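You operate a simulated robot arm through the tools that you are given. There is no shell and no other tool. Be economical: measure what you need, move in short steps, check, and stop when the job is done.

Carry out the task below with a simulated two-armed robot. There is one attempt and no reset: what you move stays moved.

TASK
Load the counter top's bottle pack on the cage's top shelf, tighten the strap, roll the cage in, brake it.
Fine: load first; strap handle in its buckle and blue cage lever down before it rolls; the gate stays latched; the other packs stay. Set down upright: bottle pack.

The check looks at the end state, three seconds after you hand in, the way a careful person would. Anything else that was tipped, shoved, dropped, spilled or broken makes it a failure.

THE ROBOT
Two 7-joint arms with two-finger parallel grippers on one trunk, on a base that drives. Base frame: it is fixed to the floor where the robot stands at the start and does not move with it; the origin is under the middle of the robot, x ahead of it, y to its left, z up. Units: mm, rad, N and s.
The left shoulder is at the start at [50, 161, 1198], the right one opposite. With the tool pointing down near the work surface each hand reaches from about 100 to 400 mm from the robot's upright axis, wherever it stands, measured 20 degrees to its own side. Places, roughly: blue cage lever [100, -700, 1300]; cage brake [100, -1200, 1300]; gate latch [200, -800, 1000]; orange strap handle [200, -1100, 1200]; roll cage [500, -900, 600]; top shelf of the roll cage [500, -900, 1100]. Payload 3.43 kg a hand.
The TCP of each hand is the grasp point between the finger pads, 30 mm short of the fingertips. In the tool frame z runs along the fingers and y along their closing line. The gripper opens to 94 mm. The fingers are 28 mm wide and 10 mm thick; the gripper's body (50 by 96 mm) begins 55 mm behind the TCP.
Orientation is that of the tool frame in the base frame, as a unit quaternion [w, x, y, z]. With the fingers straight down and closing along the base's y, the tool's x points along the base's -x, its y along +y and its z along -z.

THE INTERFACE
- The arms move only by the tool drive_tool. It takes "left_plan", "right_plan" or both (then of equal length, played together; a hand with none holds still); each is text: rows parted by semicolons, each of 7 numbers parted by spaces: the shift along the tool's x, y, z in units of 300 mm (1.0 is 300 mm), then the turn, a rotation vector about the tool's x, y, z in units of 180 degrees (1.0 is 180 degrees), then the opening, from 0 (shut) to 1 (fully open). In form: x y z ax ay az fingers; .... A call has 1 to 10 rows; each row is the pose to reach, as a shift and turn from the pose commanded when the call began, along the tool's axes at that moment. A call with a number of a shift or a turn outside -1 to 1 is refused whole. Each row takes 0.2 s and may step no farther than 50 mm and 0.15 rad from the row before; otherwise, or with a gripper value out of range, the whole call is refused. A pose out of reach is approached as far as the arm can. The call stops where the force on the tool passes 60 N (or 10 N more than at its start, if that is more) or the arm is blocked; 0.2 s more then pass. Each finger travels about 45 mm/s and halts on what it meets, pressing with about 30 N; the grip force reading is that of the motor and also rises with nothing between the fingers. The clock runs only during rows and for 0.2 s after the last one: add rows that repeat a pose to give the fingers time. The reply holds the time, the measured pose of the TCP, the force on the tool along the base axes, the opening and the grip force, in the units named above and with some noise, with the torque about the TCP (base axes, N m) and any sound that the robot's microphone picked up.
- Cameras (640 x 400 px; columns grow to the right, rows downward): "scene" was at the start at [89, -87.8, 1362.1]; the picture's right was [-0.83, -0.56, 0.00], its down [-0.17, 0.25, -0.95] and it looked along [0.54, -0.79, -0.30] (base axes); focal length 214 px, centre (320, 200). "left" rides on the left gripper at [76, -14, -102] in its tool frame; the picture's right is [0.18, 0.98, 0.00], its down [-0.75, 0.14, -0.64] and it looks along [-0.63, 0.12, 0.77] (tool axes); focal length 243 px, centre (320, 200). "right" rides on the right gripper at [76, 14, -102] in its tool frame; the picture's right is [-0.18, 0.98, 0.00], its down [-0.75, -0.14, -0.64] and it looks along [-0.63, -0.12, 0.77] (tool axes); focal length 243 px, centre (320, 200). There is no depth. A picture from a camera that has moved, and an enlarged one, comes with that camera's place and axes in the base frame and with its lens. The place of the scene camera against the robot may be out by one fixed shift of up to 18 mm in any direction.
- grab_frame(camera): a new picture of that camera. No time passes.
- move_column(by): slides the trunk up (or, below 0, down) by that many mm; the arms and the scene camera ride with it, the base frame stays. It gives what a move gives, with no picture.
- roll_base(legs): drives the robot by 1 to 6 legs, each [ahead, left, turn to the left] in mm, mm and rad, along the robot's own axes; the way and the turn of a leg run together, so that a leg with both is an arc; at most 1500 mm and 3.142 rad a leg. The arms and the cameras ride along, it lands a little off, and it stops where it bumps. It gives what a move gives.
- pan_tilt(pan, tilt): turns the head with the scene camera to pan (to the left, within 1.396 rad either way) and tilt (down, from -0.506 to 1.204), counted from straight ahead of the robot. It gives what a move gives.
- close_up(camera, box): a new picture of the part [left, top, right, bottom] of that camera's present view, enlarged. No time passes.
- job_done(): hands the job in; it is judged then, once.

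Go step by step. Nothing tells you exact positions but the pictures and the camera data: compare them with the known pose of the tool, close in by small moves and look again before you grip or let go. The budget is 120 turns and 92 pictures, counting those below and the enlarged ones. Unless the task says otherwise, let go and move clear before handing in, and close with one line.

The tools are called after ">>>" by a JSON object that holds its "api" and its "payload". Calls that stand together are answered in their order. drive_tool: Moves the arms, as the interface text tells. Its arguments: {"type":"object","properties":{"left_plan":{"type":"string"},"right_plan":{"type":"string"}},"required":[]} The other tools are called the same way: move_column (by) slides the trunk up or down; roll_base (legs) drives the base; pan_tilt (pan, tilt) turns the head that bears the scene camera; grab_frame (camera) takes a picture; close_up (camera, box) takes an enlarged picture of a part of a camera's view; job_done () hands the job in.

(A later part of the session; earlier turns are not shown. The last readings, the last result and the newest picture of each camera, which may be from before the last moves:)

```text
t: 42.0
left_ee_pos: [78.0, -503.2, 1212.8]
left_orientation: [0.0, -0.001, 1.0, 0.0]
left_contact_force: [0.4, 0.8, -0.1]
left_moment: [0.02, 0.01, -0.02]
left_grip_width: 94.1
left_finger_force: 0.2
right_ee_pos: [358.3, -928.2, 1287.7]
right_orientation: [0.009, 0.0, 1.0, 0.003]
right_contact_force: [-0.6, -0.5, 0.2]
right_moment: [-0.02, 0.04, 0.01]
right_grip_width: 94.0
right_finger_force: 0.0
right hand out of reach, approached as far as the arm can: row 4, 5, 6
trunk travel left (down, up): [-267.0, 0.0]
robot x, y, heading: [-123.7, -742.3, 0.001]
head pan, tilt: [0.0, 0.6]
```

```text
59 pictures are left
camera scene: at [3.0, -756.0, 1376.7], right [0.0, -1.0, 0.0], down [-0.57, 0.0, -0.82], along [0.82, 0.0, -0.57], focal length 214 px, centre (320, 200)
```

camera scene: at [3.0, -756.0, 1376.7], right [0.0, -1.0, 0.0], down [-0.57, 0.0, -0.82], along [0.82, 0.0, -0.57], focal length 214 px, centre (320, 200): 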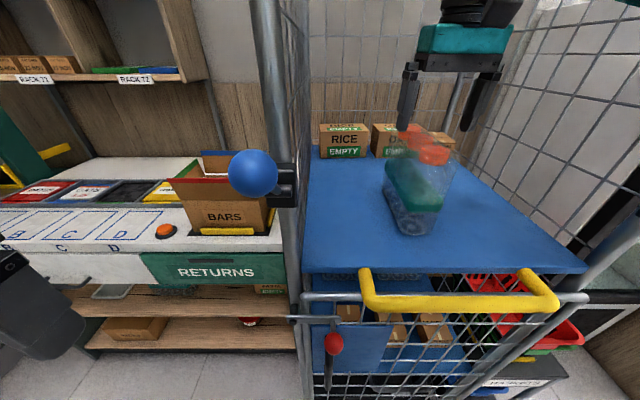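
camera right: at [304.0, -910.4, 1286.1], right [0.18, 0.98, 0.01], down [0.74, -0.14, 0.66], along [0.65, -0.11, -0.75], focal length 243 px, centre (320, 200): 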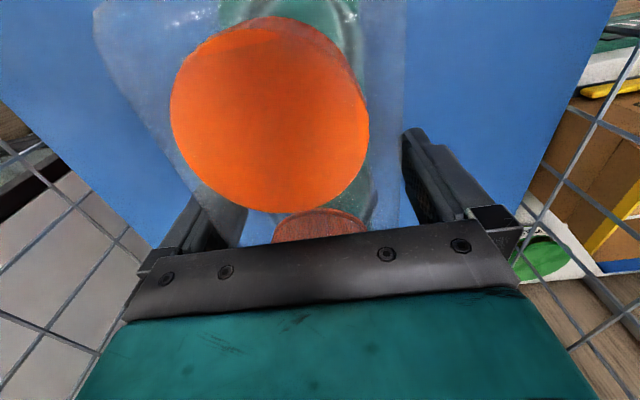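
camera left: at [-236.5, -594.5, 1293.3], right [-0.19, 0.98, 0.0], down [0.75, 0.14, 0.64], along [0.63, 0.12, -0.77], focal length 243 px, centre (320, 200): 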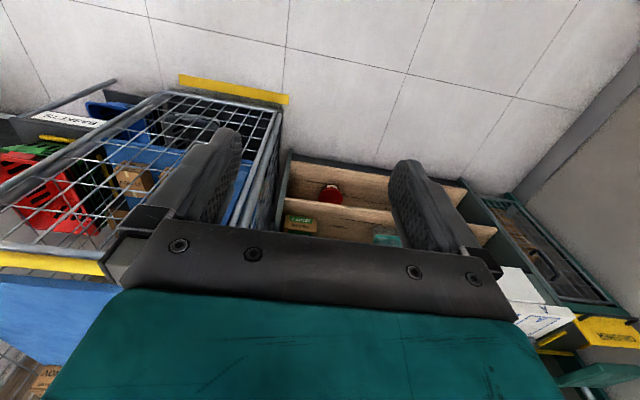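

The pack stands upright on the shelf, free of the hand. I'll withdraw the hand straight back, rising.

>>> {"api": "drive_tool", "payload": {"right_plan": "0.12 0 -0.02 0 0 0 1; 0.27 0 -0.05 0 0 0 1; 0.42 0 -0.06 0 0 0 1; 0.57 0.05 -0.06 0 0 0 1; 0.72 0.1 -0.06 0 0 0 1; 0.87 0.15 -0.06 0 0 0 1; 0.95 0.2 -0.06 0 0 0 1"}}

>>> {"api": "roll_base", "payload": {"legs": [[-250, 0, 0]]}}

>>> {"api": "pan_tilt", "payload": {"pan": -0.3, "tilt": 0.3}}

>>> {"api": "grab_frame", "payload": {"camera": "scene"}}

```text
t: 43.6
left_ee_pos: [77.8, -503.0, 1212.7]
left_orientation: [0.0, -0.001, 1.0, -0.001]
left_contact_force: [0.0, -0.9, 0.0]
left_moment: [-0.01, 0.02, -0.02]
left_grip_width: 94.0
left_finger_force: 0.0
right_ee_pos: [73.4, -867.7, 1304.3]
right_orientation: [0.009, 0.0, 1.0, 0.004]
right_contact_force: [0.2, 0.9, 0.4]
right_moment: [0.0, -0.02, -0.01]
right_grip_width: 94.0
right_finger_force: 0.1
trunk travel left (down, up): [-267.0, 0.0]
robot x, y, heading: [-125.7, -746.2, 0.004]
head pan, tilt: [0.0, 0.6]
```

```text
t: 45.4
left_ee_pos: [-172.1, -503.9, 1214.5]
left_orientation: [0.0, 0.0, 1.0, 0.0]
left_contact_force: [-0.3, 0.7, -0.1]
left_moment: [0.04, 0.0, -0.02]
left_grip_width: 93.9
left_finger_force: 0.1
right_ee_pos: [-175.2, -868.8, 1303.4]
right_orientation: [0.009, -0.001, 1.0, 0.003]
right_contact_force: [0.2, 0.0, 0.5]
right_moment: [0.0, -0.04, 0.01]
right_grip_width: 94.1
right_finger_force: 0.1
trunk travel left (down, up): [-267.0, 0.0]
robot x, y, heading: [-372.0, -747.3, 0.003]
head pan, tilt: [0.0, 0.6]
```

```text
t: 46.2
left_ee_pos: [-171.5, -503.6, 1212.9]
left_orientation: [0.0, -0.001, 1.0, -0.001]
left_contact_force: [0.4, -0.3, 0.1]
left_moment: [0.04, 0.02, 0.01]
left_grip_width: 93.9
left_finger_force: 0.0
right_ee_pos: [-174.0, -869.2, 1303.1]
right_orientation: [0.009, 0.0, 1.0, 0.002]
right_contact_force: [-0.1, -0.3, 0.2]
right_moment: [0.0, 0.01, 0.03]
right_grip_width: 93.9
right_finger_force: 0.1
trunk travel left (down, up): [-267.0, 0.0]
robot x, y, heading: [-375.1, -746.8, 0.003]
head pan, tilt: [-0.3, 0.3]
```

```text
58 pictures are left
camera scene: at [-246.6, -784.2, 1404.2], right [-0.29, -0.96, 0.0], down [-0.28, 0.09, -0.96], along [0.91, -0.28, -0.3], focal length 214 px, centre (320, 200)
```

scene: 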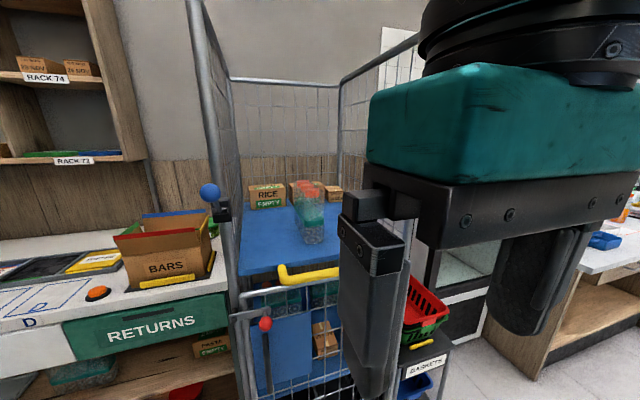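

The gripper blocks the view of the strap. I'll lower the right hand and strafe right to look at the strap and brake.

>>> {"api": "drive_tool", "payload": {"right_plan": "0 -0.05 0.15 0 0 0 1; 0 -0.1 0.3 0 0 0 1; 0 -0.15 0.45 0 0 0 1; 0 -0.2 0.6 0 0 0 1; 0 -0.25 0.75 0 0 0 1; 0 -0.3 0.9 0 0 0 1"}}

>>> {"api": "roll_base", "payload": {"legs": [[0, -220, 0]]}}

>>> {"api": "pan_tilt", "payload": {"pan": -0.2, "tilt": 0.2}}

>>> {"api": "grab_frame", "payload": {"camera": "scene"}}

```text
t: 47.6
left_ee_pos: [-170.7, -504.6, 1213.9]
left_orientation: [0.001, -0.001, 1.0, 0.0]
left_contact_force: [-0.2, 0.1, 0.0]
left_moment: [0.01, -0.02, -0.04]
left_grip_width: 93.9
left_finger_force: 0.0
right_ee_pos: [-97.7, -951.3, 1021.3]
right_orientation: [0.006, 0.0, 1.0, 0.004]
right_contact_force: [-0.2, -0.3, -1.2]
right_moment: [0.0, 0.03, 0.0]
right_grip_width: 94.0
right_finger_force: 0.1
right hand out of reach, approached as far as the arm can: row 3, 4, 5, 6
trunk travel left (down, up): [-267.0, 0.0]
robot x, y, heading: [-374.1, -746.7, -0.001]
head pan, tilt: [-0.3, 0.3]
```

```text
t: 50.1
left_ee_pos: [-171.3, -723.3, 1213.2]
left_orientation: [-0.001, 0.0, 1.0, 0.0]
left_contact_force: [-0.1, 0.4, -0.6]
left_moment: [0.02, 0.04, -0.01]
left_grip_width: 94.2
left_finger_force: 0.1
right_ee_pos: [-97.8, -1171.3, 1022.0]
right_orientation: [0.008, 0.0, 1.0, 0.003]
right_contact_force: [0.8, -0.2, -0.5]
right_moment: [0.02, -0.03, 0.02]
right_grip_width: 94.1
right_finger_force: 0.0
trunk travel left (down, up): [-267.0, 0.0]
robot x, y, heading: [-376.5, -968.1, -0.001]
head pan, tilt: [-0.3, 0.3]
```

```text
t: 50.8
left_ee_pos: [-170.3, -724.4, 1214.1]
left_orientation: [-0.001, 0.0, 1.0, -0.001]
left_contact_force: [0.3, 0.0, -0.9]
left_moment: [0.01, 0.02, 0.01]
left_grip_width: 94.1
left_finger_force: 0.0
right_ee_pos: [-96.2, -1170.8, 1023.2]
right_orientation: [0.008, 0.0, 1.0, 0.003]
right_contact_force: [-0.1, -0.6, 0.0]
right_moment: [0.0, 0.0, -0.02]
right_grip_width: 94.2
right_finger_force: 0.0
trunk travel left (down, up): [-267.0, 0.0]
robot x, y, heading: [-372.7, -962.5, 0.005]
head pan, tilt: [-0.201, 0.201]
```

```text
57 pictures are left
camera scene: at [-244.2, -994.9, 1413.5], right [-0.2, -0.98, 0.0], down [-0.2, 0.04, -0.98], along [0.96, -0.2, -0.2], focal length 214 px, centre (320, 200)
```

scene: 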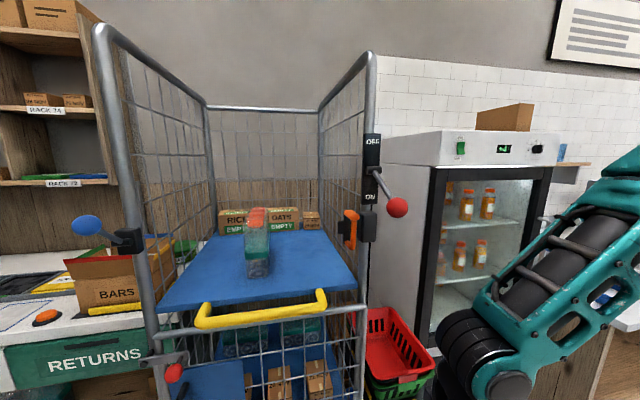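

Now there is a clear view of everything. Close-ups of the strap/brake, lever and latch.

>>> {"api": "close_up", "payload": {"camera": "scene", "box": [310, 110, 430, 280]}}

>>> {"api": "close_up", "payload": {"camera": "scene", "box": [60, 190, 220, 400]}}

>>> {"api": "pan_tilt", "payload": {"pan": 0.0, "tilt": 0.9}}

>>> {"api": "grab_frame", "payload": {"camera": "scene"}}

```text
2.35 times, centred on (370, 195) of scene
camera zoom: at [-244.2, -994.9, 1413.5], right [-0.2, -0.98, 0.0], down [-0.2, 0.04, -0.98], along [0.96, -0.2, -0.2], focal length 505 px, centre (202, 212)
```

zoom: 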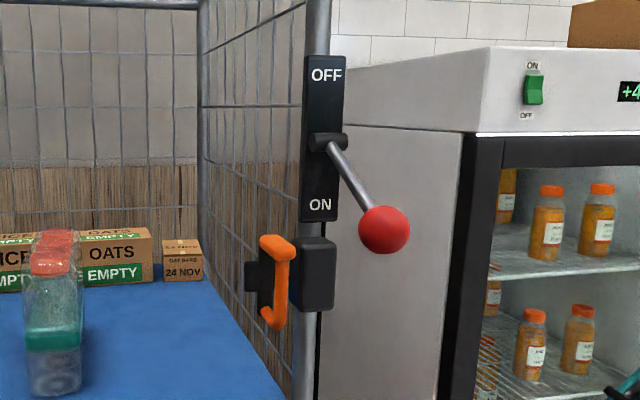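

```text
1.90 times, centred on (140, 295) of scene
camera zoom: at [-244.2, -994.9, 1413.5], right [-0.2, -0.98, 0.0], down [-0.2, 0.04, -0.98], along [0.96, -0.2, -0.2], focal length 408 px, centre (663, 19)
```

zoom: 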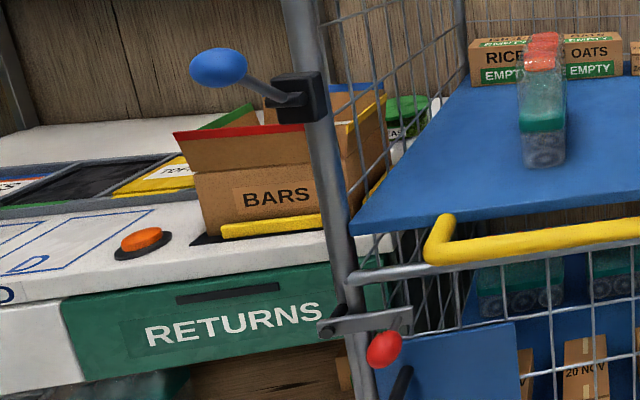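

```text
t: 51.9
left_ee_pos: [-171.0, -724.2, 1213.2]
left_orientation: [-0.001, 0.0, 1.0, 0.0]
left_contact_force: [1.1, -0.2, -0.4]
left_moment: [0.02, -0.01, 0.02]
left_grip_width: 94.1
left_finger_force: 0.0
right_ee_pos: [-97.2, -1170.0, 1021.3]
right_orientation: [0.008, 0.0, 1.0, 0.003]
right_contact_force: [0.1, 0.0, -0.9]
right_moment: [0.0, 0.01, -0.01]
right_grip_width: 94.0
right_finger_force: 0.1
trunk travel left (down, up): [-267.0, 0.0]
robot x, y, heading: [-371.8, -966.5, 0.001]
head pan, tilt: [0.0, 0.901]
```

```text
54 pictures are left
camera scene: at [-260.1, -976.4, 1352.1], right [0.0, -1.0, 0.0], down [-0.78, 0.0, -0.62], along [0.62, 0.0, -0.78], focal length 214 px, centre (320, 200)
```

scene: 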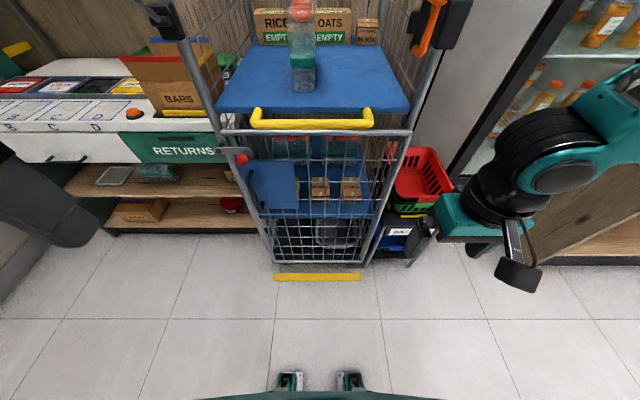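

Close-ups are true zooms, so I'll inspect the strap handle, brake and blue lever tightly from here.

>>> {"api": "pan_tilt", "payload": {"pan": -0.3, "tilt": 0.3}}

>>> {"api": "close_up", "payload": {"camera": "scene", "box": [295, 120, 375, 220]}}

>>> {"api": "grab_frame", "payload": {"camera": "scene"}}

```text
t: 52.9
left_ee_pos: [-171.4, -724.2, 1213.3]
left_orientation: [0.0, 0.001, 1.0, 0.0]
left_contact_force: [0.2, -0.3, -0.4]
left_moment: [-0.01, 0.0, 0.0]
left_grip_width: 94.1
left_finger_force: 0.0
right_ee_pos: [-98.1, -1169.9, 1022.0]
right_orientation: [0.008, 0.0, 1.0, 0.003]
right_contact_force: [-0.4, 0.2, -0.3]
right_moment: [0.02, -0.02, -0.01]
right_grip_width: 94.2
right_finger_force: 0.1
trunk travel left (down, up): [-267.0, 0.0]
robot x, y, heading: [-372.4, -966.9, -0.0]
head pan, tilt: [-0.3, 0.3]
```

```text
4.00 times, centred on (335, 170) of scene
camera zoom: at [-246.3, -1003.9, 1404.2], right [-0.29, -0.96, 0.0], down [-0.28, 0.09, -0.96], along [0.91, -0.28, -0.3], focal length 858 px, centre (260, 320)
```

zoom: 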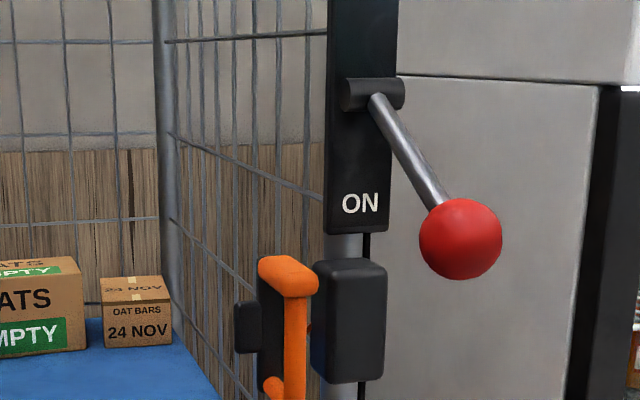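

```text
52 pictures are left
camera scene: at [-246.3, -1003.9, 1404.2], right [-0.29, -0.96, 0.0], down [-0.28, 0.09, -0.96], along [0.91, -0.28, -0.3], focal length 214 px, centre (320, 200)
```

scene: 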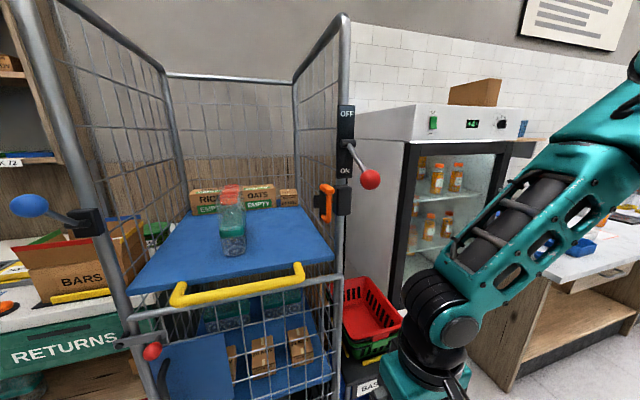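

>>> {"api": "close_up", "payload": {"camera": "scene", "box": [305, 172, 365, 227]}}

>>> {"api": "close_up", "payload": {"camera": "right", "box": [0, 0, 640, 400]}}

```text
7.27 times, centred on (335, 200) of scene
camera zoom: at [-246.3, -1003.9, 1404.2], right [-0.29, -0.96, 0.0], down [-0.28, 0.09, -0.96], along [0.91, -0.28, -0.3], focal length 1560 px, centre (211, 204)
```

zoom: 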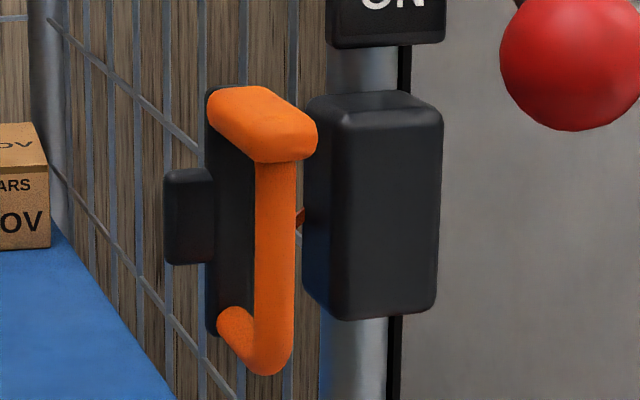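

```text
1.00 times, centred on (320, 200) of right (not enlarged: the box is as wide or as high as the picture)
camera zoom: at [-174.5, -1156.5, 1122.9], right [0.18, 0.98, 0.01], down [0.74, -0.14, 0.65], along [0.64, -0.11, -0.76], focal length 243 px, centre (320, 200)
```

zoom: 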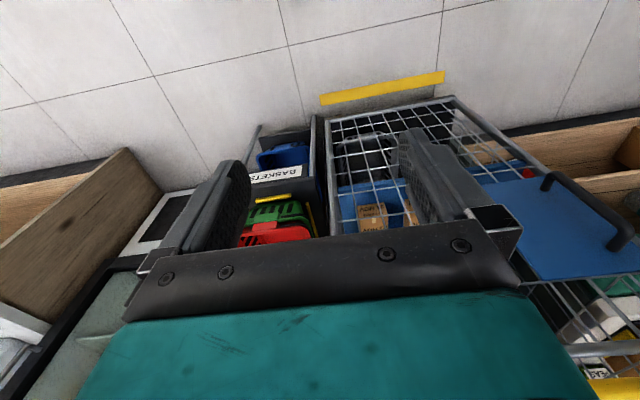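

The orange U-handle sits on a black plate just left of a black buckle block on the right post. I'll turn the right hand to point forward, so it can both look at and grip the handle.

>>> {"api": "drive_tool", "payload": {"right_plan": "-0.03 0 -0.06 0 -0.045 0 1; -0.06 0 -0.12 0 -0.09 0 1; -0.09 0 -0.18 0 -0.135 0 1; -0.12 0 -0.24 0 -0.18 0 1; -0.15 0 -0.3 0 -0.225 0 1; -0.18 0 -0.36 0 -0.27 0 1; -0.21 0 -0.42 0 -0.315 0 1; -0.24 0 -0.48 0 -0.36 0 1; -0.27 0 -0.52 0 -0.405 0 1; -0.3 0 -0.56 0 -0.45 0 1"}}

>>> {"api": "grab_frame", "payload": {"camera": "right"}}

>>> {"api": "grab_frame", "payload": {"camera": "scene"}}

```text
t: 55.1
left_ee_pos: [-170.6, -723.7, 1212.7]
left_orientation: [-0.002, 0.0, 1.0, 0.0]
left_contact_force: [-0.4, -0.3, -0.5]
left_moment: [0.03, 0.0, 0.0]
left_grip_width: 94.0
left_finger_force: 0.1
right_ee_pos: [84.1, -1147.3, 1174.0]
right_orientation: [0.656, 0.002, 0.755, 0.003]
right_contact_force: [-0.6, 0.5, -0.2]
right_moment: [0.01, 0.02, -0.01]
right_grip_width: 93.8
right_finger_force: 0.0
right hand out of reach, approached as far as the arm can: row 1, 2, 3, 4, 5, 6, 7, 8, 9, 10
trunk travel left (down, up): [-267.0, 0.0]
robot x, y, heading: [-369.2, -963.0, 0.003]
head pan, tilt: [-0.3, 0.3]
```

```text
49 pictures are left
camera right: at [-28.5, -1131.4, 1112.5], right [0.03, 0.98, 0.19], down [-0.53, -0.15, 0.83], along [0.85, -0.12, 0.52], focal length 243 px, centre (320, 200)
```

right: 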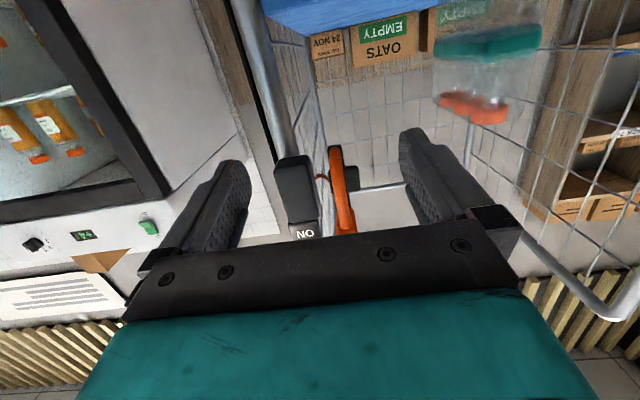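

```text
48 pictures are left
camera scene: at [-245.5, -1004.3, 1404.2], right [-0.3, -0.96, 0.0], down [-0.28, 0.09, -0.95], along [0.91, -0.28, -0.3], focal length 214 px, centre (320, 200)
```

scene: 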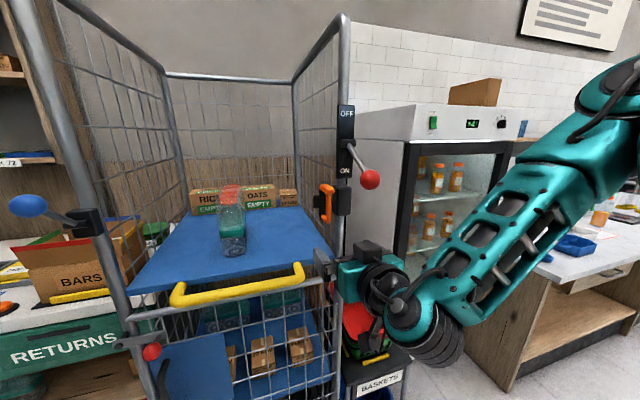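

>>> {"api": "close_up", "payload": {"camera": "right", "box": [260, 110, 420, 250]}}

```text
2.86 times, centred on (340, 180) of right
camera zoom: at [-28.5, -1131.4, 1112.5], right [0.03, 0.98, 0.19], down [-0.53, -0.15, 0.83], along [0.85, -0.12, 0.52], focal length 693 px, centre (263, 257)
```

zoom: 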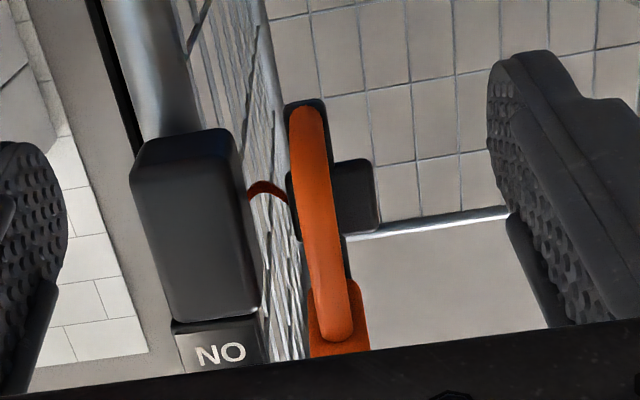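

By triangulation the handle's vertical bar is near x≈190, y≈-1140, z 1200–1280, and the buckle's left face at y≈-1170. I'll raise the right hand to bar height with the fingers narrowed to 30 mm.

>>> {"api": "drive_tool", "payload": {"right_plan": "-0.1 0.015 -0.015 0 -0.02 0 0.7; -0.218 0.033 -0.031 0 -0.044 0 0.45; -0.218 0.033 -0.031 0 -0.044 0 0.34; -0.218 0.033 -0.031 0 -0.044 0 0.34; -0.218 0.033 -0.031 0 -0.044 0 0.34"}}

>>> {"api": "close_up", "payload": {"camera": "right", "box": [180, 50, 480, 250]}}

```text
t: 56.3
left_ee_pos: [-170.4, -723.1, 1214.4]
left_orientation: [-0.001, -0.001, 1.0, 0.0]
left_contact_force: [-0.5, 0.1, -0.1]
left_moment: [0.0, -0.01, -0.01]
left_grip_width: 94.2
left_finger_force: 0.0
right_ee_pos: [85.6, -1137.0, 1239.7]
right_orientation: [0.706, 0.001, 0.708, 0.001]
right_contact_force: [0.3, -0.3, 0.1]
right_moment: [0.0, 0.02, 0.0]
right_grip_width: 32.1
right_finger_force: 0.0
right hand out of reach, approached as far as the arm can: row 1, 2, 3, 4, 5
trunk travel left (down, up): [-267.0, 0.0]
robot x, y, heading: [-372.3, -967.0, -0.001]
head pan, tilt: [-0.3, 0.3]
```

```text
2.00 times, centred on (330, 150) of right
camera zoom: at [-16.9, -1121.4, 1163.3], right [0.0, 0.98, 0.19], down [-0.64, -0.14, 0.76], along [0.77, -0.12, 0.63], focal length 485 px, centre (300, 300)
```

zoom: 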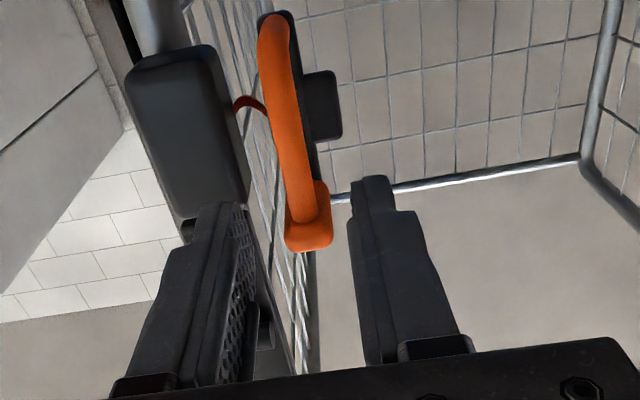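

The bar lies at y≈-1141 with about 15 mm to the buckle. I'll narrow the fingers to ~26 mm, retract the arm a bit and bring the base 110 mm closer for precise arm reach.

>>> {"api": "drive_tool", "payload": {"right_plan": "0 0 -0.1 0 0 0 0.28; 0 0 -0.2 0 0 0 0.28; 0 0 -0.2 0 0 0 0.28"}}

>>> {"api": "roll_base", "payload": {"legs": [[110, 0, 0]]}}

>>> {"api": "close_up", "payload": {"camera": "right", "box": [180, 50, 480, 250]}}

```text
t: 57.1
left_ee_pos: [-170.8, -724.3, 1213.3]
left_orientation: [0.0, 0.0, 1.0, 0.0]
left_contact_force: [-0.3, -0.3, 0.5]
left_moment: [0.0, -0.01, -0.02]
left_grip_width: 93.9
left_finger_force: 0.0
right_ee_pos: [80.2, -1122.1, 1241.7]
right_orientation: [0.706, 0.001, 0.708, 0.002]
right_contact_force: [-1.0, -0.8, -0.5]
right_moment: [0.0, -0.01, -0.01]
right_grip_width: 26.4
right_finger_force: 0.1
right hand out of reach, approached as far as the arm can: row 1, 2, 3
trunk travel left (down, up): [-267.0, 0.0]
robot x, y, heading: [-374.8, -964.8, 0.004]
head pan, tilt: [-0.3, 0.3]
```

```text
t: 58.1
left_ee_pos: [-111.7, -724.6, 1212.9]
left_orientation: [0.0, 0.0, 1.0, 0.0]
left_contact_force: [0.4, -0.1, 0.2]
left_moment: [0.03, -0.01, 0.01]
left_grip_width: 93.7
left_finger_force: 0.0
right_ee_pos: [135.2, -1118.1, 1239.4]
right_orientation: [0.706, -0.003, 0.708, 0.006]
right_contact_force: [-4.0, -0.3, 1.5]
right_moment: [-0.01, 0.01, -0.06]
right_grip_width: 26.7
right_finger_force: 0.1
trunk travel left (down, up): [-267.0, 0.0]
robot x, y, heading: [-310.9, -968.4, -0.001]
head pan, tilt: [-0.3, 0.3]
stopped in leg 1: the force on the tool passed its limit at 95 N (the readings are from after the stop); the commanded pose is now the measured one
```

```text
2.00 times, centred on (330, 150) of right
camera zoom: at [31.5, -1104.9, 1163.4], right [-0.01, 0.98, 0.19], down [-0.64, -0.15, 0.76], along [0.77, -0.11, 0.63], focal length 485 px, centre (300, 300)
```

zoom: 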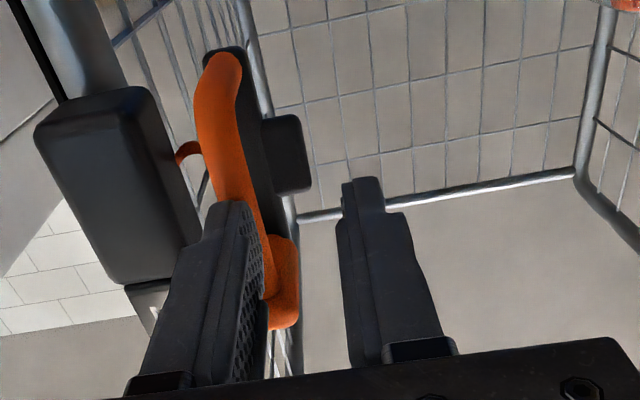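

The arm was at its *near* limit, so the retraction slid sideways and the finger bumped the bar. I'll back off the base and use the arm to reach outward instead.

>>> {"api": "roll_base", "payload": {"legs": [[-90, 0, 0]]}}

>>> {"api": "close_up", "payload": {"camera": "scene", "box": [270, 80, 430, 240]}}

>>> {"api": "close_up", "payload": {"camera": "right", "box": [180, 50, 480, 250]}}

```text
t: 59.2
left_ee_pos: [-201.7, -724.6, 1214.0]
left_orientation: [0.001, -0.001, 1.0, 0.0]
left_contact_force: [-0.6, -0.2, 0.9]
left_moment: [0.0, -0.02, -0.01]
left_grip_width: 94.2
left_finger_force: 0.0
right_ee_pos: [44.5, -1117.8, 1239.5]
right_orientation: [0.705, -0.002, 0.709, 0.006]
right_contact_force: [-0.4, 0.6, -0.1]
right_moment: [-0.01, 0.04, 0.02]
right_grip_width: 26.3
right_finger_force: 0.1
trunk travel left (down, up): [-267.0, 0.0]
robot x, y, heading: [-401.5, -966.5, 0.003]
head pan, tilt: [-0.3, 0.3]
```

```text
2.50 times, centred on (350, 160) of scene
camera zoom: at [-277.6, -1004.0, 1404.4], right [-0.3, -0.96, 0.0], down [-0.28, 0.09, -0.96], along [0.91, -0.28, -0.29], focal length 536 px, centre (245, 300)
```

zoom: 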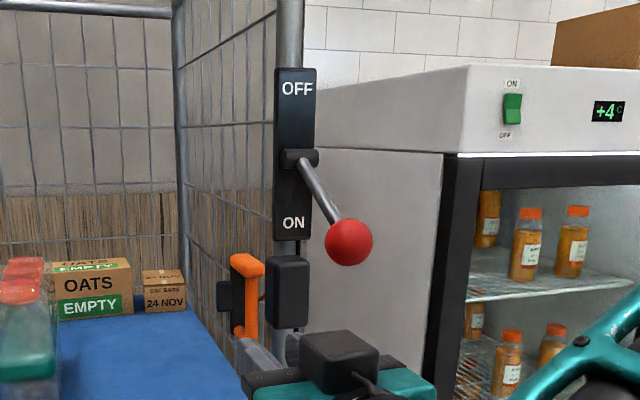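

```text
2.00 times, centred on (330, 150) of right
camera zoom: at [-58.2, -1105.1, 1163.4], right [-0.01, 0.98, 0.19], down [-0.64, -0.15, 0.76], along [0.77, -0.11, 0.63], focal length 485 px, centre (300, 300)
```

zoom: 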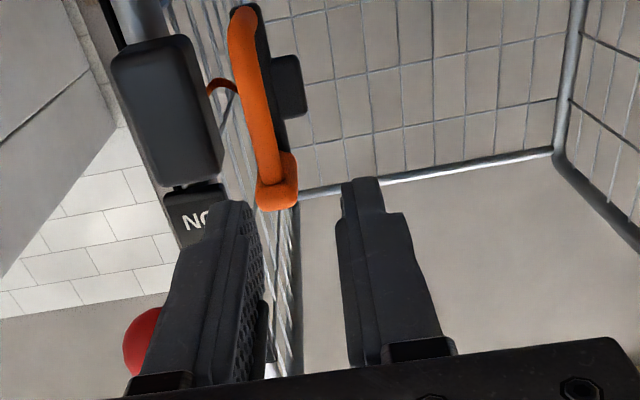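

The handle is unmoved; its bar is actually nearer, at x≈165, y≈-1136. I'll line up laterally while still in front of it.

>>> {"api": "drive_tool", "payload": {"right_plan": "0 -0.03 0.11 0 0 0 0.28; 0 -0.055 0.2 0 0 0 0.28; 0 -0.055 0.2 0 0 0 0.28"}}

>>> {"api": "close_up", "payload": {"camera": "right", "box": [180, 50, 480, 250]}}

```text
t: 60.0
left_ee_pos: [-201.9, -724.4, 1212.3]
left_orientation: [0.0, -0.001, 1.0, 0.0]
left_contact_force: [0.6, 0.2, -0.1]
left_moment: [-0.01, -0.02, 0.02]
left_grip_width: 93.9
left_finger_force: 0.0
right_ee_pos: [105.2, -1135.1, 1238.1]
right_orientation: [0.705, -0.003, 0.709, 0.006]
right_contact_force: [0.8, 0.2, -0.5]
right_moment: [-0.01, 0.03, -0.03]
right_grip_width: 26.2
right_finger_force: 0.0
trunk travel left (down, up): [-267.0, 0.0]
robot x, y, heading: [-401.5, -963.3, -0.004]
head pan, tilt: [-0.3, 0.3]
```

```text
2.00 times, centred on (330, 150) of right
camera zoom: at [3.7, -1120.7, 1162.6], right [-0.01, 0.98, 0.19], down [-0.64, -0.15, 0.76], along [0.77, -0.11, 0.63], focal length 485 px, centre (300, 300)
```

zoom: 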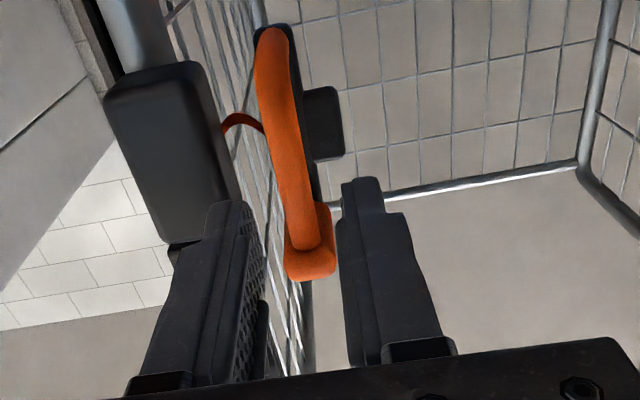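

Well centred. I'll narrow to ~20 mm to clear the buckle, and advance gently 45 mm.

>>> {"api": "drive_tool", "payload": {"right_plan": "0 0.003 0 0 0 0 0.21; 0 0.003 0.05 0 0 0 0.21; 0 0.003 0.1 0 0 0 0.21; 0 0.003 0.15 0 0 0 0.21"}}

>>> {"api": "close_up", "payload": {"camera": "right", "box": [180, 50, 480, 250]}}

```text
t: 61.0
left_ee_pos: [-201.1, -723.2, 1214.3]
left_orientation: [-0.002, 0.0, 1.0, 0.0]
left_contact_force: [-0.6, 0.2, 0.1]
left_moment: [0.0, 0.0, 0.03]
left_grip_width: 94.0
left_finger_force: 0.1
right_ee_pos: [150.4, -1133.1, 1239.0]
right_orientation: [0.705, -0.004, 0.709, 0.007]
right_contact_force: [0.5, 0.1, 0.4]
right_moment: [0.01, 0.0, 0.0]
right_grip_width: 19.7
right_finger_force: 0.0
trunk travel left (down, up): [-267.0, 0.0]
robot x, y, heading: [-401.6, -964.6, 0.001]
head pan, tilt: [-0.3, 0.3]
```

```text
2.00 times, centred on (330, 150) of right
camera zoom: at [48.3, -1119.1, 1162.0], right [-0.01, 0.98, 0.19], down [-0.64, -0.15, 0.76], along [0.77, -0.11, 0.63], focal length 485 px, centre (300, 300)
```

zoom: 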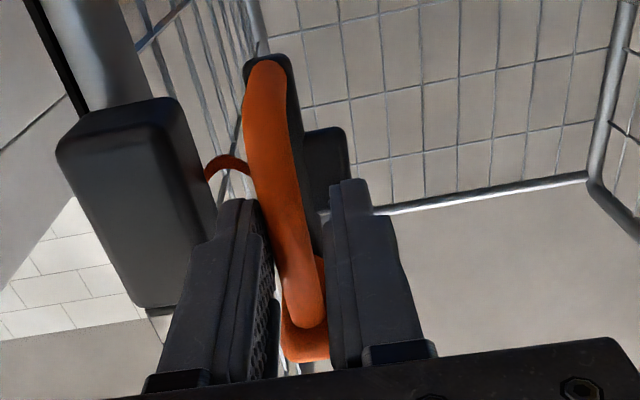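

The bar is between the fingers with no contact. I'll go 8 mm deeper and close on it.

>>> {"api": "drive_tool", "payload": {"right_plan": "0 0 0.027 0 0 0 0.21; 0 0 0.027 0 0 0 0.05; 0 0 0.027 0 0 0 0; 0 0 0.027 0 0 0 0; 0 0 0.027 0 0 0 0"}}

```text
t: 62.2
left_ee_pos: [-200.8, -723.7, 1213.7]
left_orientation: [-0.001, 0.0, 1.0, 0.0]
left_contact_force: [-0.2, 0.8, -0.3]
left_moment: [0.02, 0.03, -0.06]
left_grip_width: 94.0
left_finger_force: 0.1
right_ee_pos: [159.7, -1133.7, 1238.5]
right_orientation: [0.705, -0.003, 0.709, 0.006]
right_contact_force: [0.3, -0.6, -1.5]
right_moment: [-0.37, -0.11, -0.01]
right_grip_width: 11.6
right_finger_force: 44.9
trunk travel left (down, up): [-267.0, 0.0]
robot x, y, heading: [-401.6, -967.6, 0.004]
head pan, tilt: [-0.3, 0.3]
```

Gripped (11.6 mm). Now a gentle pull test to learn how the handle moves: first toward the robot.

>>> {"api": "drive_tool", "payload": {"right_plan": "0 0 -0.015 0 0 0 0; 0 0 -0.03 0 0 0 0; 0 0 -0.045 0 0 0 0"}}

>>> {"api": "close_up", "payload": {"camera": "scene", "box": [280, 130, 400, 230]}}

```text
t: 63.0
left_ee_pos: [-194.7, -723.1, 1212.1]
left_orientation: [-0.003, 0.0, 1.0, 0.0]
left_contact_force: [-0.7, 1.0, 0.4]
left_moment: [-0.03, 0.0, 0.01]
left_grip_width: 93.9
left_finger_force: 0.0
right_ee_pos: [152.2, -1134.5, 1238.4]
right_orientation: [0.705, 0.001, 0.709, 0.003]
right_contact_force: [39.3, 0.0, 4.9]
right_moment: [-0.48, -0.04, 0.0]
right_grip_width: 11.4
right_finger_force: 45.5
trunk travel left (down, up): [-267.0, 0.0]
robot x, y, heading: [-402.2, -964.4, 0.001]
head pan, tilt: [-0.3, 0.3]
```

```text
4.00 times, centred on (340, 180) of scene
camera zoom: at [-270.1, -1003.8, 1403.6], right [-0.3, -0.96, 0.0], down [-0.29, 0.09, -0.95], along [0.91, -0.28, -0.3], focal length 858 px, centre (240, 280)
```

zoom: 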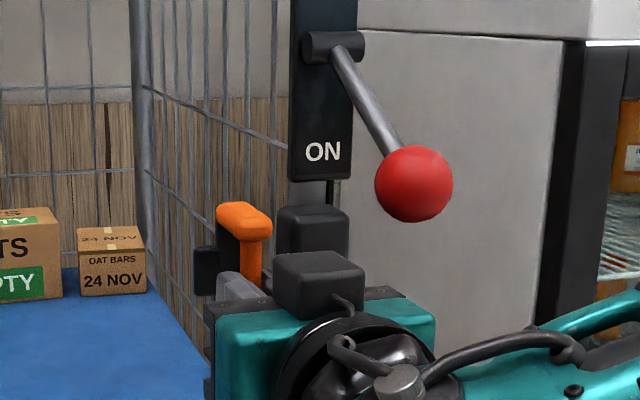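

It resists along -x (39 N). I'll release that load and test sideways toward the buckle (-y).

>>> {"api": "drive_tool", "payload": {"right_plan": "0 0 0.022 0 0 0 0; 0 -0.015 0.022 0 0 0 0; 0 -0.03 0.022 0 0 0 0"}}

```text
t: 63.8
left_ee_pos: [-200.5, -722.2, 1212.4]
left_orientation: [-0.001, 0.001, 1.0, 0.0]
left_contact_force: [-0.6, -0.1, -0.2]
left_moment: [-0.01, 0.03, 0.0]
left_grip_width: 94.2
left_finger_force: 0.0
right_ee_pos: [150.9, -1139.7, 1237.8]
right_orientation: [0.704, -0.004, 0.71, 0.007]
right_contact_force: [10.7, 3.8, 1.5]
right_moment: [-0.27, -0.17, 0.07]
right_grip_width: 11.6
right_finger_force: 45.0
trunk travel left (down, up): [-267.0, 0.0]
robot x, y, heading: [-407.1, -961.9, -0.001]
head pan, tilt: [-0.3, 0.3]
```

It moves toward the buckle with little force. Continuing in small steps.

>>> {"api": "drive_tool", "payload": {"right_plan": "0 -0.02 0.01 0 0 0 0; 0 -0.04 0.015 0 0 0 0; 0 -0.06 0.015 0 0 0 0"}}

>>> {"api": "close_up", "payload": {"camera": "right", "box": [180, 50, 480, 250]}}

```text
t: 64.6
left_ee_pos: [-202.1, -716.5, 1212.2]
left_orientation: [0.0, -0.001, 1.0, -0.004]
left_contact_force: [0.9, -1.4, -0.5]
left_moment: [0.01, 0.01, 0.02]
left_grip_width: 94.0
left_finger_force: 0.0
right_ee_pos: [152.6, -1140.5, 1237.0]
right_orientation: [0.702, -0.02, 0.712, 0.016]
right_contact_force: [-8.5, 47.4, -8.9]
right_moment: [0.72, -1.04, 0.85]
right_grip_width: 11.4
right_finger_force: 44.6
trunk travel left (down, up): [-267.0, 0.0]
robot x, y, heading: [-402.9, -966.8, 0.002]
head pan, tilt: [-0.3, 0.3]
```

```text
2.00 times, centred on (330, 150) of right
camera zoom: at [48.7, -1132.3, 1161.9], right [-0.05, 0.98, 0.18], down [-0.62, -0.17, 0.76], along [0.78, -0.08, 0.62], focal length 485 px, centre (300, 300)
```

zoom: 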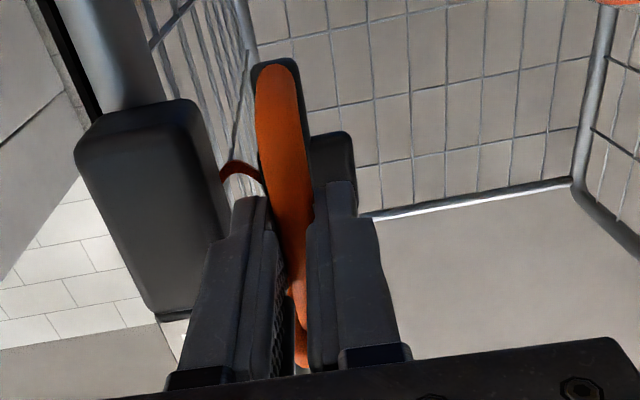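

It is blocked now (47 N) and the gap hasn't changed. I'll relax and test the other way (+y).

>>> {"api": "drive_tool", "payload": {"right_plan": "0 0.04 0 0 0 0 0; 0 0.06 0 0 0 0 0; 0 0.08 0 0 0 0 0; 0 0.1 0 0 0 0 0"}}

>>> {"api": "close_up", "payload": {"camera": "right", "box": [180, 50, 480, 250]}}

```text
t: 65.6
left_ee_pos: [-203.5, -723.9, 1213.6]
left_orientation: [0.001, 0.0, 1.0, 0.001]
left_contact_force: [0.4, -0.1, -1.0]
left_moment: [0.01, 0.03, 0.03]
left_grip_width: 94.0
left_finger_force: 0.1
right_ee_pos: [152.5, -1129.9, 1237.1]
right_orientation: [0.704, -0.002, 0.711, 0.005]
right_contact_force: [-24.7, -0.3, -12.2]
right_moment: [-0.36, 0.71, -0.11]
right_grip_width: 11.4
right_finger_force: 45.7
trunk travel left (down, up): [-267.0, 0.0]
robot x, y, heading: [-401.4, -964.9, -0.001]
head pan, tilt: [-0.3, 0.3]
```

```text
2.00 times, centred on (330, 150) of right
camera zoom: at [49.7, -1116.6, 1161.5], right [-0.01, 0.98, 0.19], down [-0.63, -0.15, 0.76], along [0.77, -0.11, 0.62], focal length 485 px, centre (300, 300)
```

zoom: 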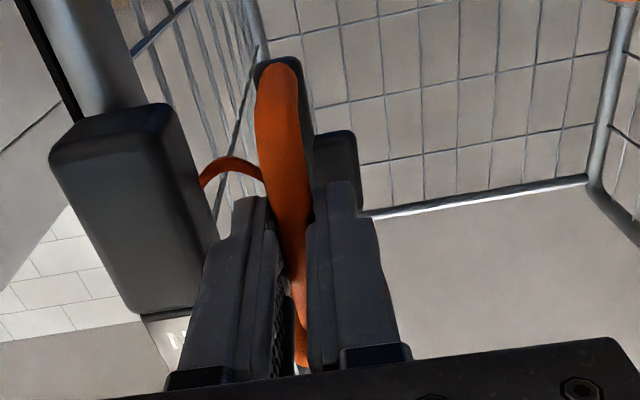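

The handle slides freely in +y, with the strap paying out from the right block. So its buckle should be across on the left post; let me look there.

>>> {"api": "pan_tilt", "payload": {"pan": 0.25, "tilt": 0.3}}

>>> {"api": "grab_frame", "payload": {"camera": "scene"}}

```text
t: 66.6
left_ee_pos: [-203.4, -724.1, 1214.1]
left_orientation: [0.0, 0.0, 1.0, 0.0]
left_contact_force: [-0.3, 0.5, 0.1]
left_moment: [0.03, -0.02, 0.03]
left_grip_width: 94.0
left_finger_force: 0.0
right_ee_pos: [152.6, -1128.6, 1237.7]
right_orientation: [0.704, -0.005, 0.71, 0.008]
right_contact_force: [-27.1, 0.4, -20.9]
right_moment: [-0.35, 0.04, 0.01]
right_grip_width: 11.4
right_finger_force: 44.8
trunk travel left (down, up): [-267.0, 0.0]
robot x, y, heading: [-403.6, -964.0, 0.003]
head pan, tilt: [0.25, 0.3]
```

```text
37 pictures are left
camera scene: at [-277.9, -954.0, 1404.5], right [0.25, -0.97, 0.0], down [-0.28, -0.07, -0.96], along [0.93, 0.24, -0.29], focal length 214 px, centre (320, 200)
```

scene: 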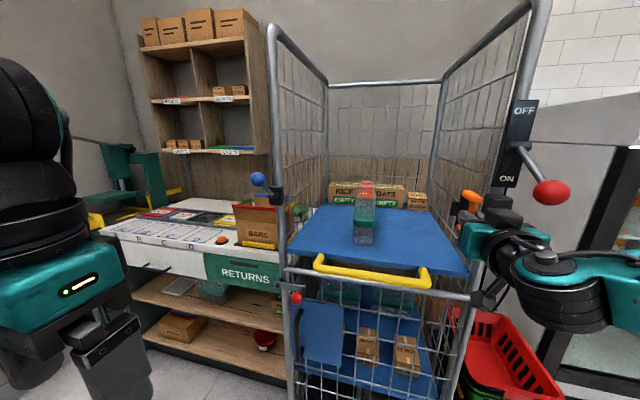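

>>> {"api": "close_up", "payload": {"camera": "scene", "box": [240, 150, 340, 310]}}

>>> {"api": "close_up", "payload": {"camera": "scene", "box": [440, 160, 540, 240]}}

```text
2.50 times, centred on (290, 230) of scene
camera zoom: at [-277.9, -954.0, 1404.5], right [0.25, -0.97, 0.0], down [-0.28, -0.07, -0.96], along [0.93, 0.24, -0.29], focal length 536 px, centre (395, 125)
```

zoom: 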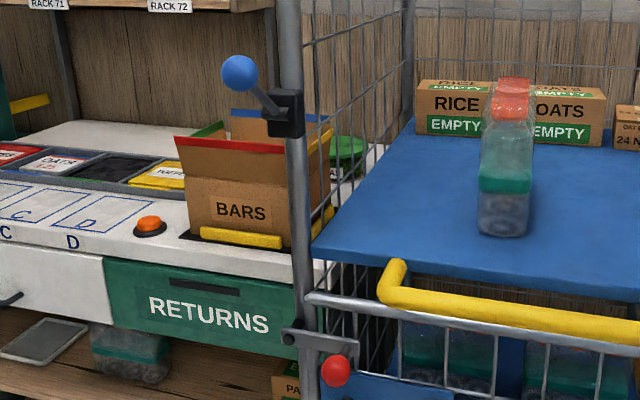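

```text
5.00 times, centred on (490, 200) of scene
camera zoom: at [-277.9, -954.0, 1404.5], right [0.25, -0.97, 0.0], down [-0.28, -0.07, -0.96], along [0.93, 0.24, -0.29], focal length 1072 px, centre (-530, 200)
```

zoom: 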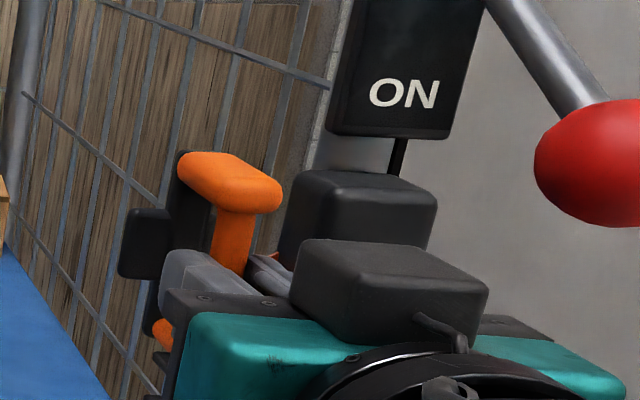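

I can't make out a separate buckle, but the handle's tongue faces left at the same height as the left block. I'll relax the x/z load and slide the handle on in +y, watching force.

>>> {"api": "drive_tool", "payload": {"right_plan": "0.01 0.02 -0.015 0 0 0 0; 0.012 0.045 -0.017 0 0 0 0; 0.012 0.07 -0.017 0 0 0 0; 0.012 0.095 -0.017 0 0 0 0; 0.012 0.12 -0.017 0 0 0 0"}}

>>> {"api": "grab_frame", "payload": {"camera": "scene"}}

```text
t: 67.8
left_ee_pos: [-200.0, -723.5, 1213.5]
left_orientation: [-0.001, 0.0, 1.0, 0.0]
left_contact_force: [-0.2, 0.4, -0.7]
left_moment: [0.01, -0.02, 0.0]
left_grip_width: 93.8
left_finger_force: 0.0
right_ee_pos: [152.3, -1093.7, 1237.7]
right_orientation: [0.707, -0.002, 0.707, 0.005]
right_contact_force: [12.9, 0.4, 4.0]
right_moment: [-0.43, -0.95, 0.02]
right_grip_width: 11.5
right_finger_force: 44.9
trunk travel left (down, up): [-267.0, 0.0]
robot x, y, heading: [-400.9, -966.0, -0.001]
head pan, tilt: [0.25, 0.3]
```

```text
34 pictures are left
camera scene: at [-273.6, -953.1, 1404.2], right [0.25, -0.97, 0.0], down [-0.29, -0.07, -0.95], along [0.93, 0.24, -0.3], focal length 214 px, centre (320, 200)
```

scene: 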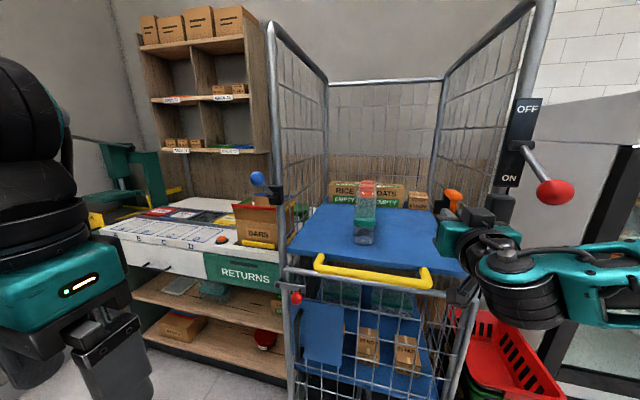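

It slides freely on a straight y track (y force ≈0). Continuing leftward.

>>> {"api": "drive_tool", "payload": {"right_plan": "0 0.07 0.006 0 0 0 0; 0 0.14 0.006 0 0 0 0; 0 0.21 0.006 0 0 0 0; 0 0.28 0.006 0 0 0 0; 0 0.35 0.006 0 0 0 0; 0 0.42 0.006 0 0 0 0"}}

```text
t: 69.2
left_ee_pos: [-194.4, -724.3, 1212.2]
left_orientation: [-0.004, -0.001, 1.0, -0.001]
left_contact_force: [0.8, -0.7, -0.1]
left_moment: [0.02, -0.03, 0.01]
left_grip_width: 94.1
left_finger_force: 0.1
right_ee_pos: [142.9, -1062.1, 1247.6]
right_orientation: [0.696, -0.005, 0.718, 0.005]
right_contact_force: [27.1, -0.8, -29.5]
right_moment: [-0.12, 0.5, 0.0]
right_grip_width: 11.1
right_finger_force: 44.8
right hand out of reach, approached as far as the arm can: row 2, 3, 4, 5, 6
trunk travel left (down, up): [-267.0, 0.0]
robot x, y, heading: [-402.9, -963.4, 0.0]
head pan, tilt: [0.25, 0.3]
```

The arm hits its near-limit there, so I'll return to a comfortable pose on the track and carry the handle by strafing the base left instead.

>>> {"api": "drive_tool", "payload": {"right_plan": "0.015 -0.04 0.015 0 -0.005 0 0; 0.03 -0.08 0.033 0 -0.01 0 0; 0.03 -0.1 0.033 0 -0.01 0 0"}}

```text
t: 70.0
left_ee_pos: [-204.1, -723.3, 1213.8]
left_orientation: [0.0, 0.0, 1.0, 0.002]
left_contact_force: [-0.4, -0.1, -0.7]
left_moment: [-0.02, 0.0, -0.01]
left_grip_width: 93.9
left_finger_force: 0.1
right_ee_pos: [142.6, -1091.9, 1246.3]
right_orientation: [0.714, -0.003, 0.7, 0.006]
right_contact_force: [-28.5, 0.3, -20.1]
right_moment: [-0.31, 1.19, 0.04]
right_grip_width: 11.8
right_finger_force: 44.9
trunk travel left (down, up): [-267.0, 0.0]
robot x, y, heading: [-403.0, -963.9, -0.002]
head pan, tilt: [0.25, 0.3]
```

The grip has slipped a bit along the bar. Since the handle slides freely, I'll open slightly and just straddle the bar so no side loads build up.

>>> {"api": "drive_tool", "payload": {"right_plan": "0 0 0 0 0 0 0.24; 0.01 0 0 0 0 0 0.24; 0.025 0 0.02 0 0.007 0 0.24; 0.025 0 0.04 0 0.007 0 0.24; 0.025 0 0.045 0 0.007 0 0.24"}}

>>> {"api": "close_up", "payload": {"camera": "right", "box": [180, 50, 480, 250]}}

```text
t: 71.2
left_ee_pos: [-202.1, -723.6, 1213.3]
left_orientation: [0.0, 0.001, 1.0, 0.0]
left_contact_force: [0.3, 0.2, 0.7]
left_moment: [0.02, -0.02, -0.02]
left_grip_width: 93.9
left_finger_force: 0.1
right_ee_pos: [161.0, -1092.5, 1241.5]
right_orientation: [0.709, -0.002, 0.706, 0.006]
right_contact_force: [0.4, -0.8, -0.6]
right_moment: [-0.03, 0.0, -0.01]
right_grip_width: 22.5
right_finger_force: 0.0
trunk travel left (down, up): [-267.0, 0.0]
robot x, y, heading: [-402.3, -966.1, -0.0]
head pan, tilt: [0.25, 0.3]
```

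```text
2.00 times, centred on (330, 150) of right
camera zoom: at [58.9, -1079.1, 1163.8], right [-0.01, 0.98, 0.19], down [-0.64, -0.15, 0.75], along [0.77, -0.11, 0.63], focal length 485 px, centre (300, 300)
```

zoom: 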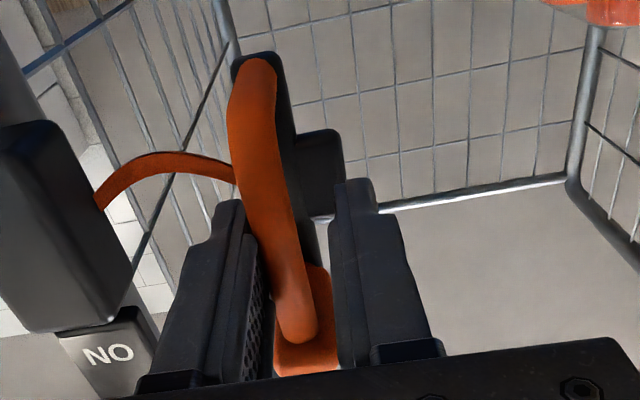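

The strap band is clearly paying out from the right block. I'll strafe the base left 250 mm, pushing the handle along.

>>> {"api": "roll_base", "payload": {"legs": [[0, 250, 0]]}}

>>> {"api": "grab_frame", "payload": {"camera": "scene"}}

```text
t: 74.0
left_ee_pos: [-199.2, -474.0, 1213.8]
left_orientation: [0.001, 0.001, 1.0, 0.0]
left_contact_force: [0.3, 0.9, 0.1]
left_moment: [-0.03, 0.02, 0.01]
left_grip_width: 93.9
left_finger_force: 0.0
right_ee_pos: [160.7, -843.0, 1241.3]
right_orientation: [0.708, -0.002, 0.706, 0.005]
right_contact_force: [0.3, -1.7, 0.0]
right_moment: [-0.03, -0.03, -0.07]
right_grip_width: 23.5
right_finger_force: 1.2
trunk travel left (down, up): [-267.0, 0.0]
robot x, y, heading: [-402.8, -716.3, -0.005]
head pan, tilt: [0.25, 0.3]
```

```text
32 pictures are left
camera scene: at [-275.2, -703.1, 1404.3], right [0.25, -0.97, 0.0], down [-0.29, -0.07, -0.96], along [0.93, 0.23, -0.3], focal length 214 px, centre (320, 200)
```

scene: 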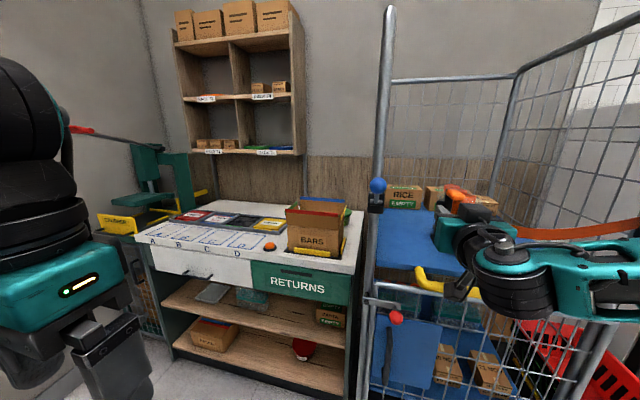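

The strap now crosses the front and the handle is near the left post. A close look at the buckle end.

>>> {"api": "close_up", "payload": {"camera": "scene", "box": [350, 160, 500, 260]}}

>>> {"api": "grab_frame", "payload": {"camera": "right"}}

```text
4.00 times, centred on (425, 210) of scene
camera zoom: at [-275.2, -703.1, 1404.3], right [0.25, -0.97, 0.0], down [-0.29, -0.07, -0.96], along [0.93, 0.23, -0.3], focal length 858 px, centre (-100, 160)
```

zoom: 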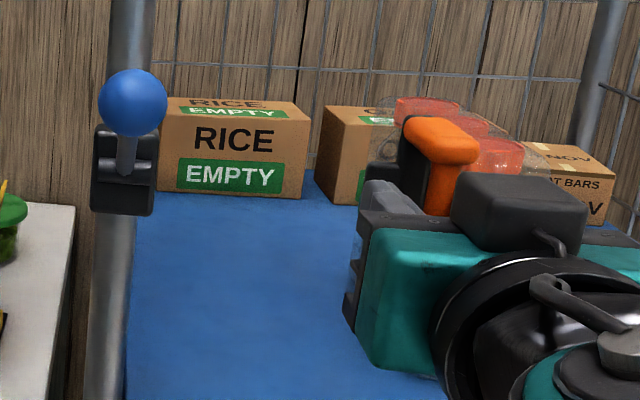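

```text
30 pictures are left
camera right: at [58.6, -829.3, 1163.6], right [-0.01, 0.98, 0.19], down [-0.64, -0.15, 0.75], along [0.77, -0.11, 0.63], focal length 243 px, centre (320, 200)
```

right: 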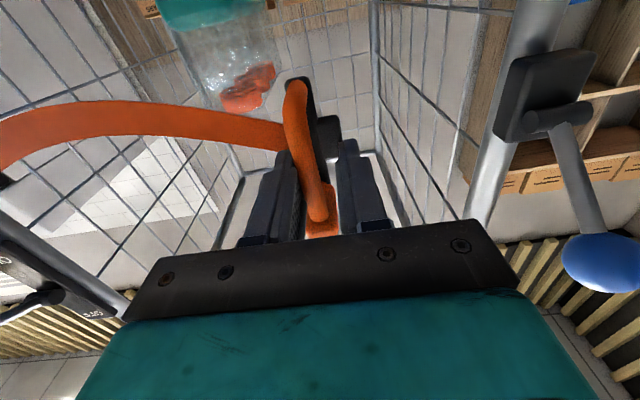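

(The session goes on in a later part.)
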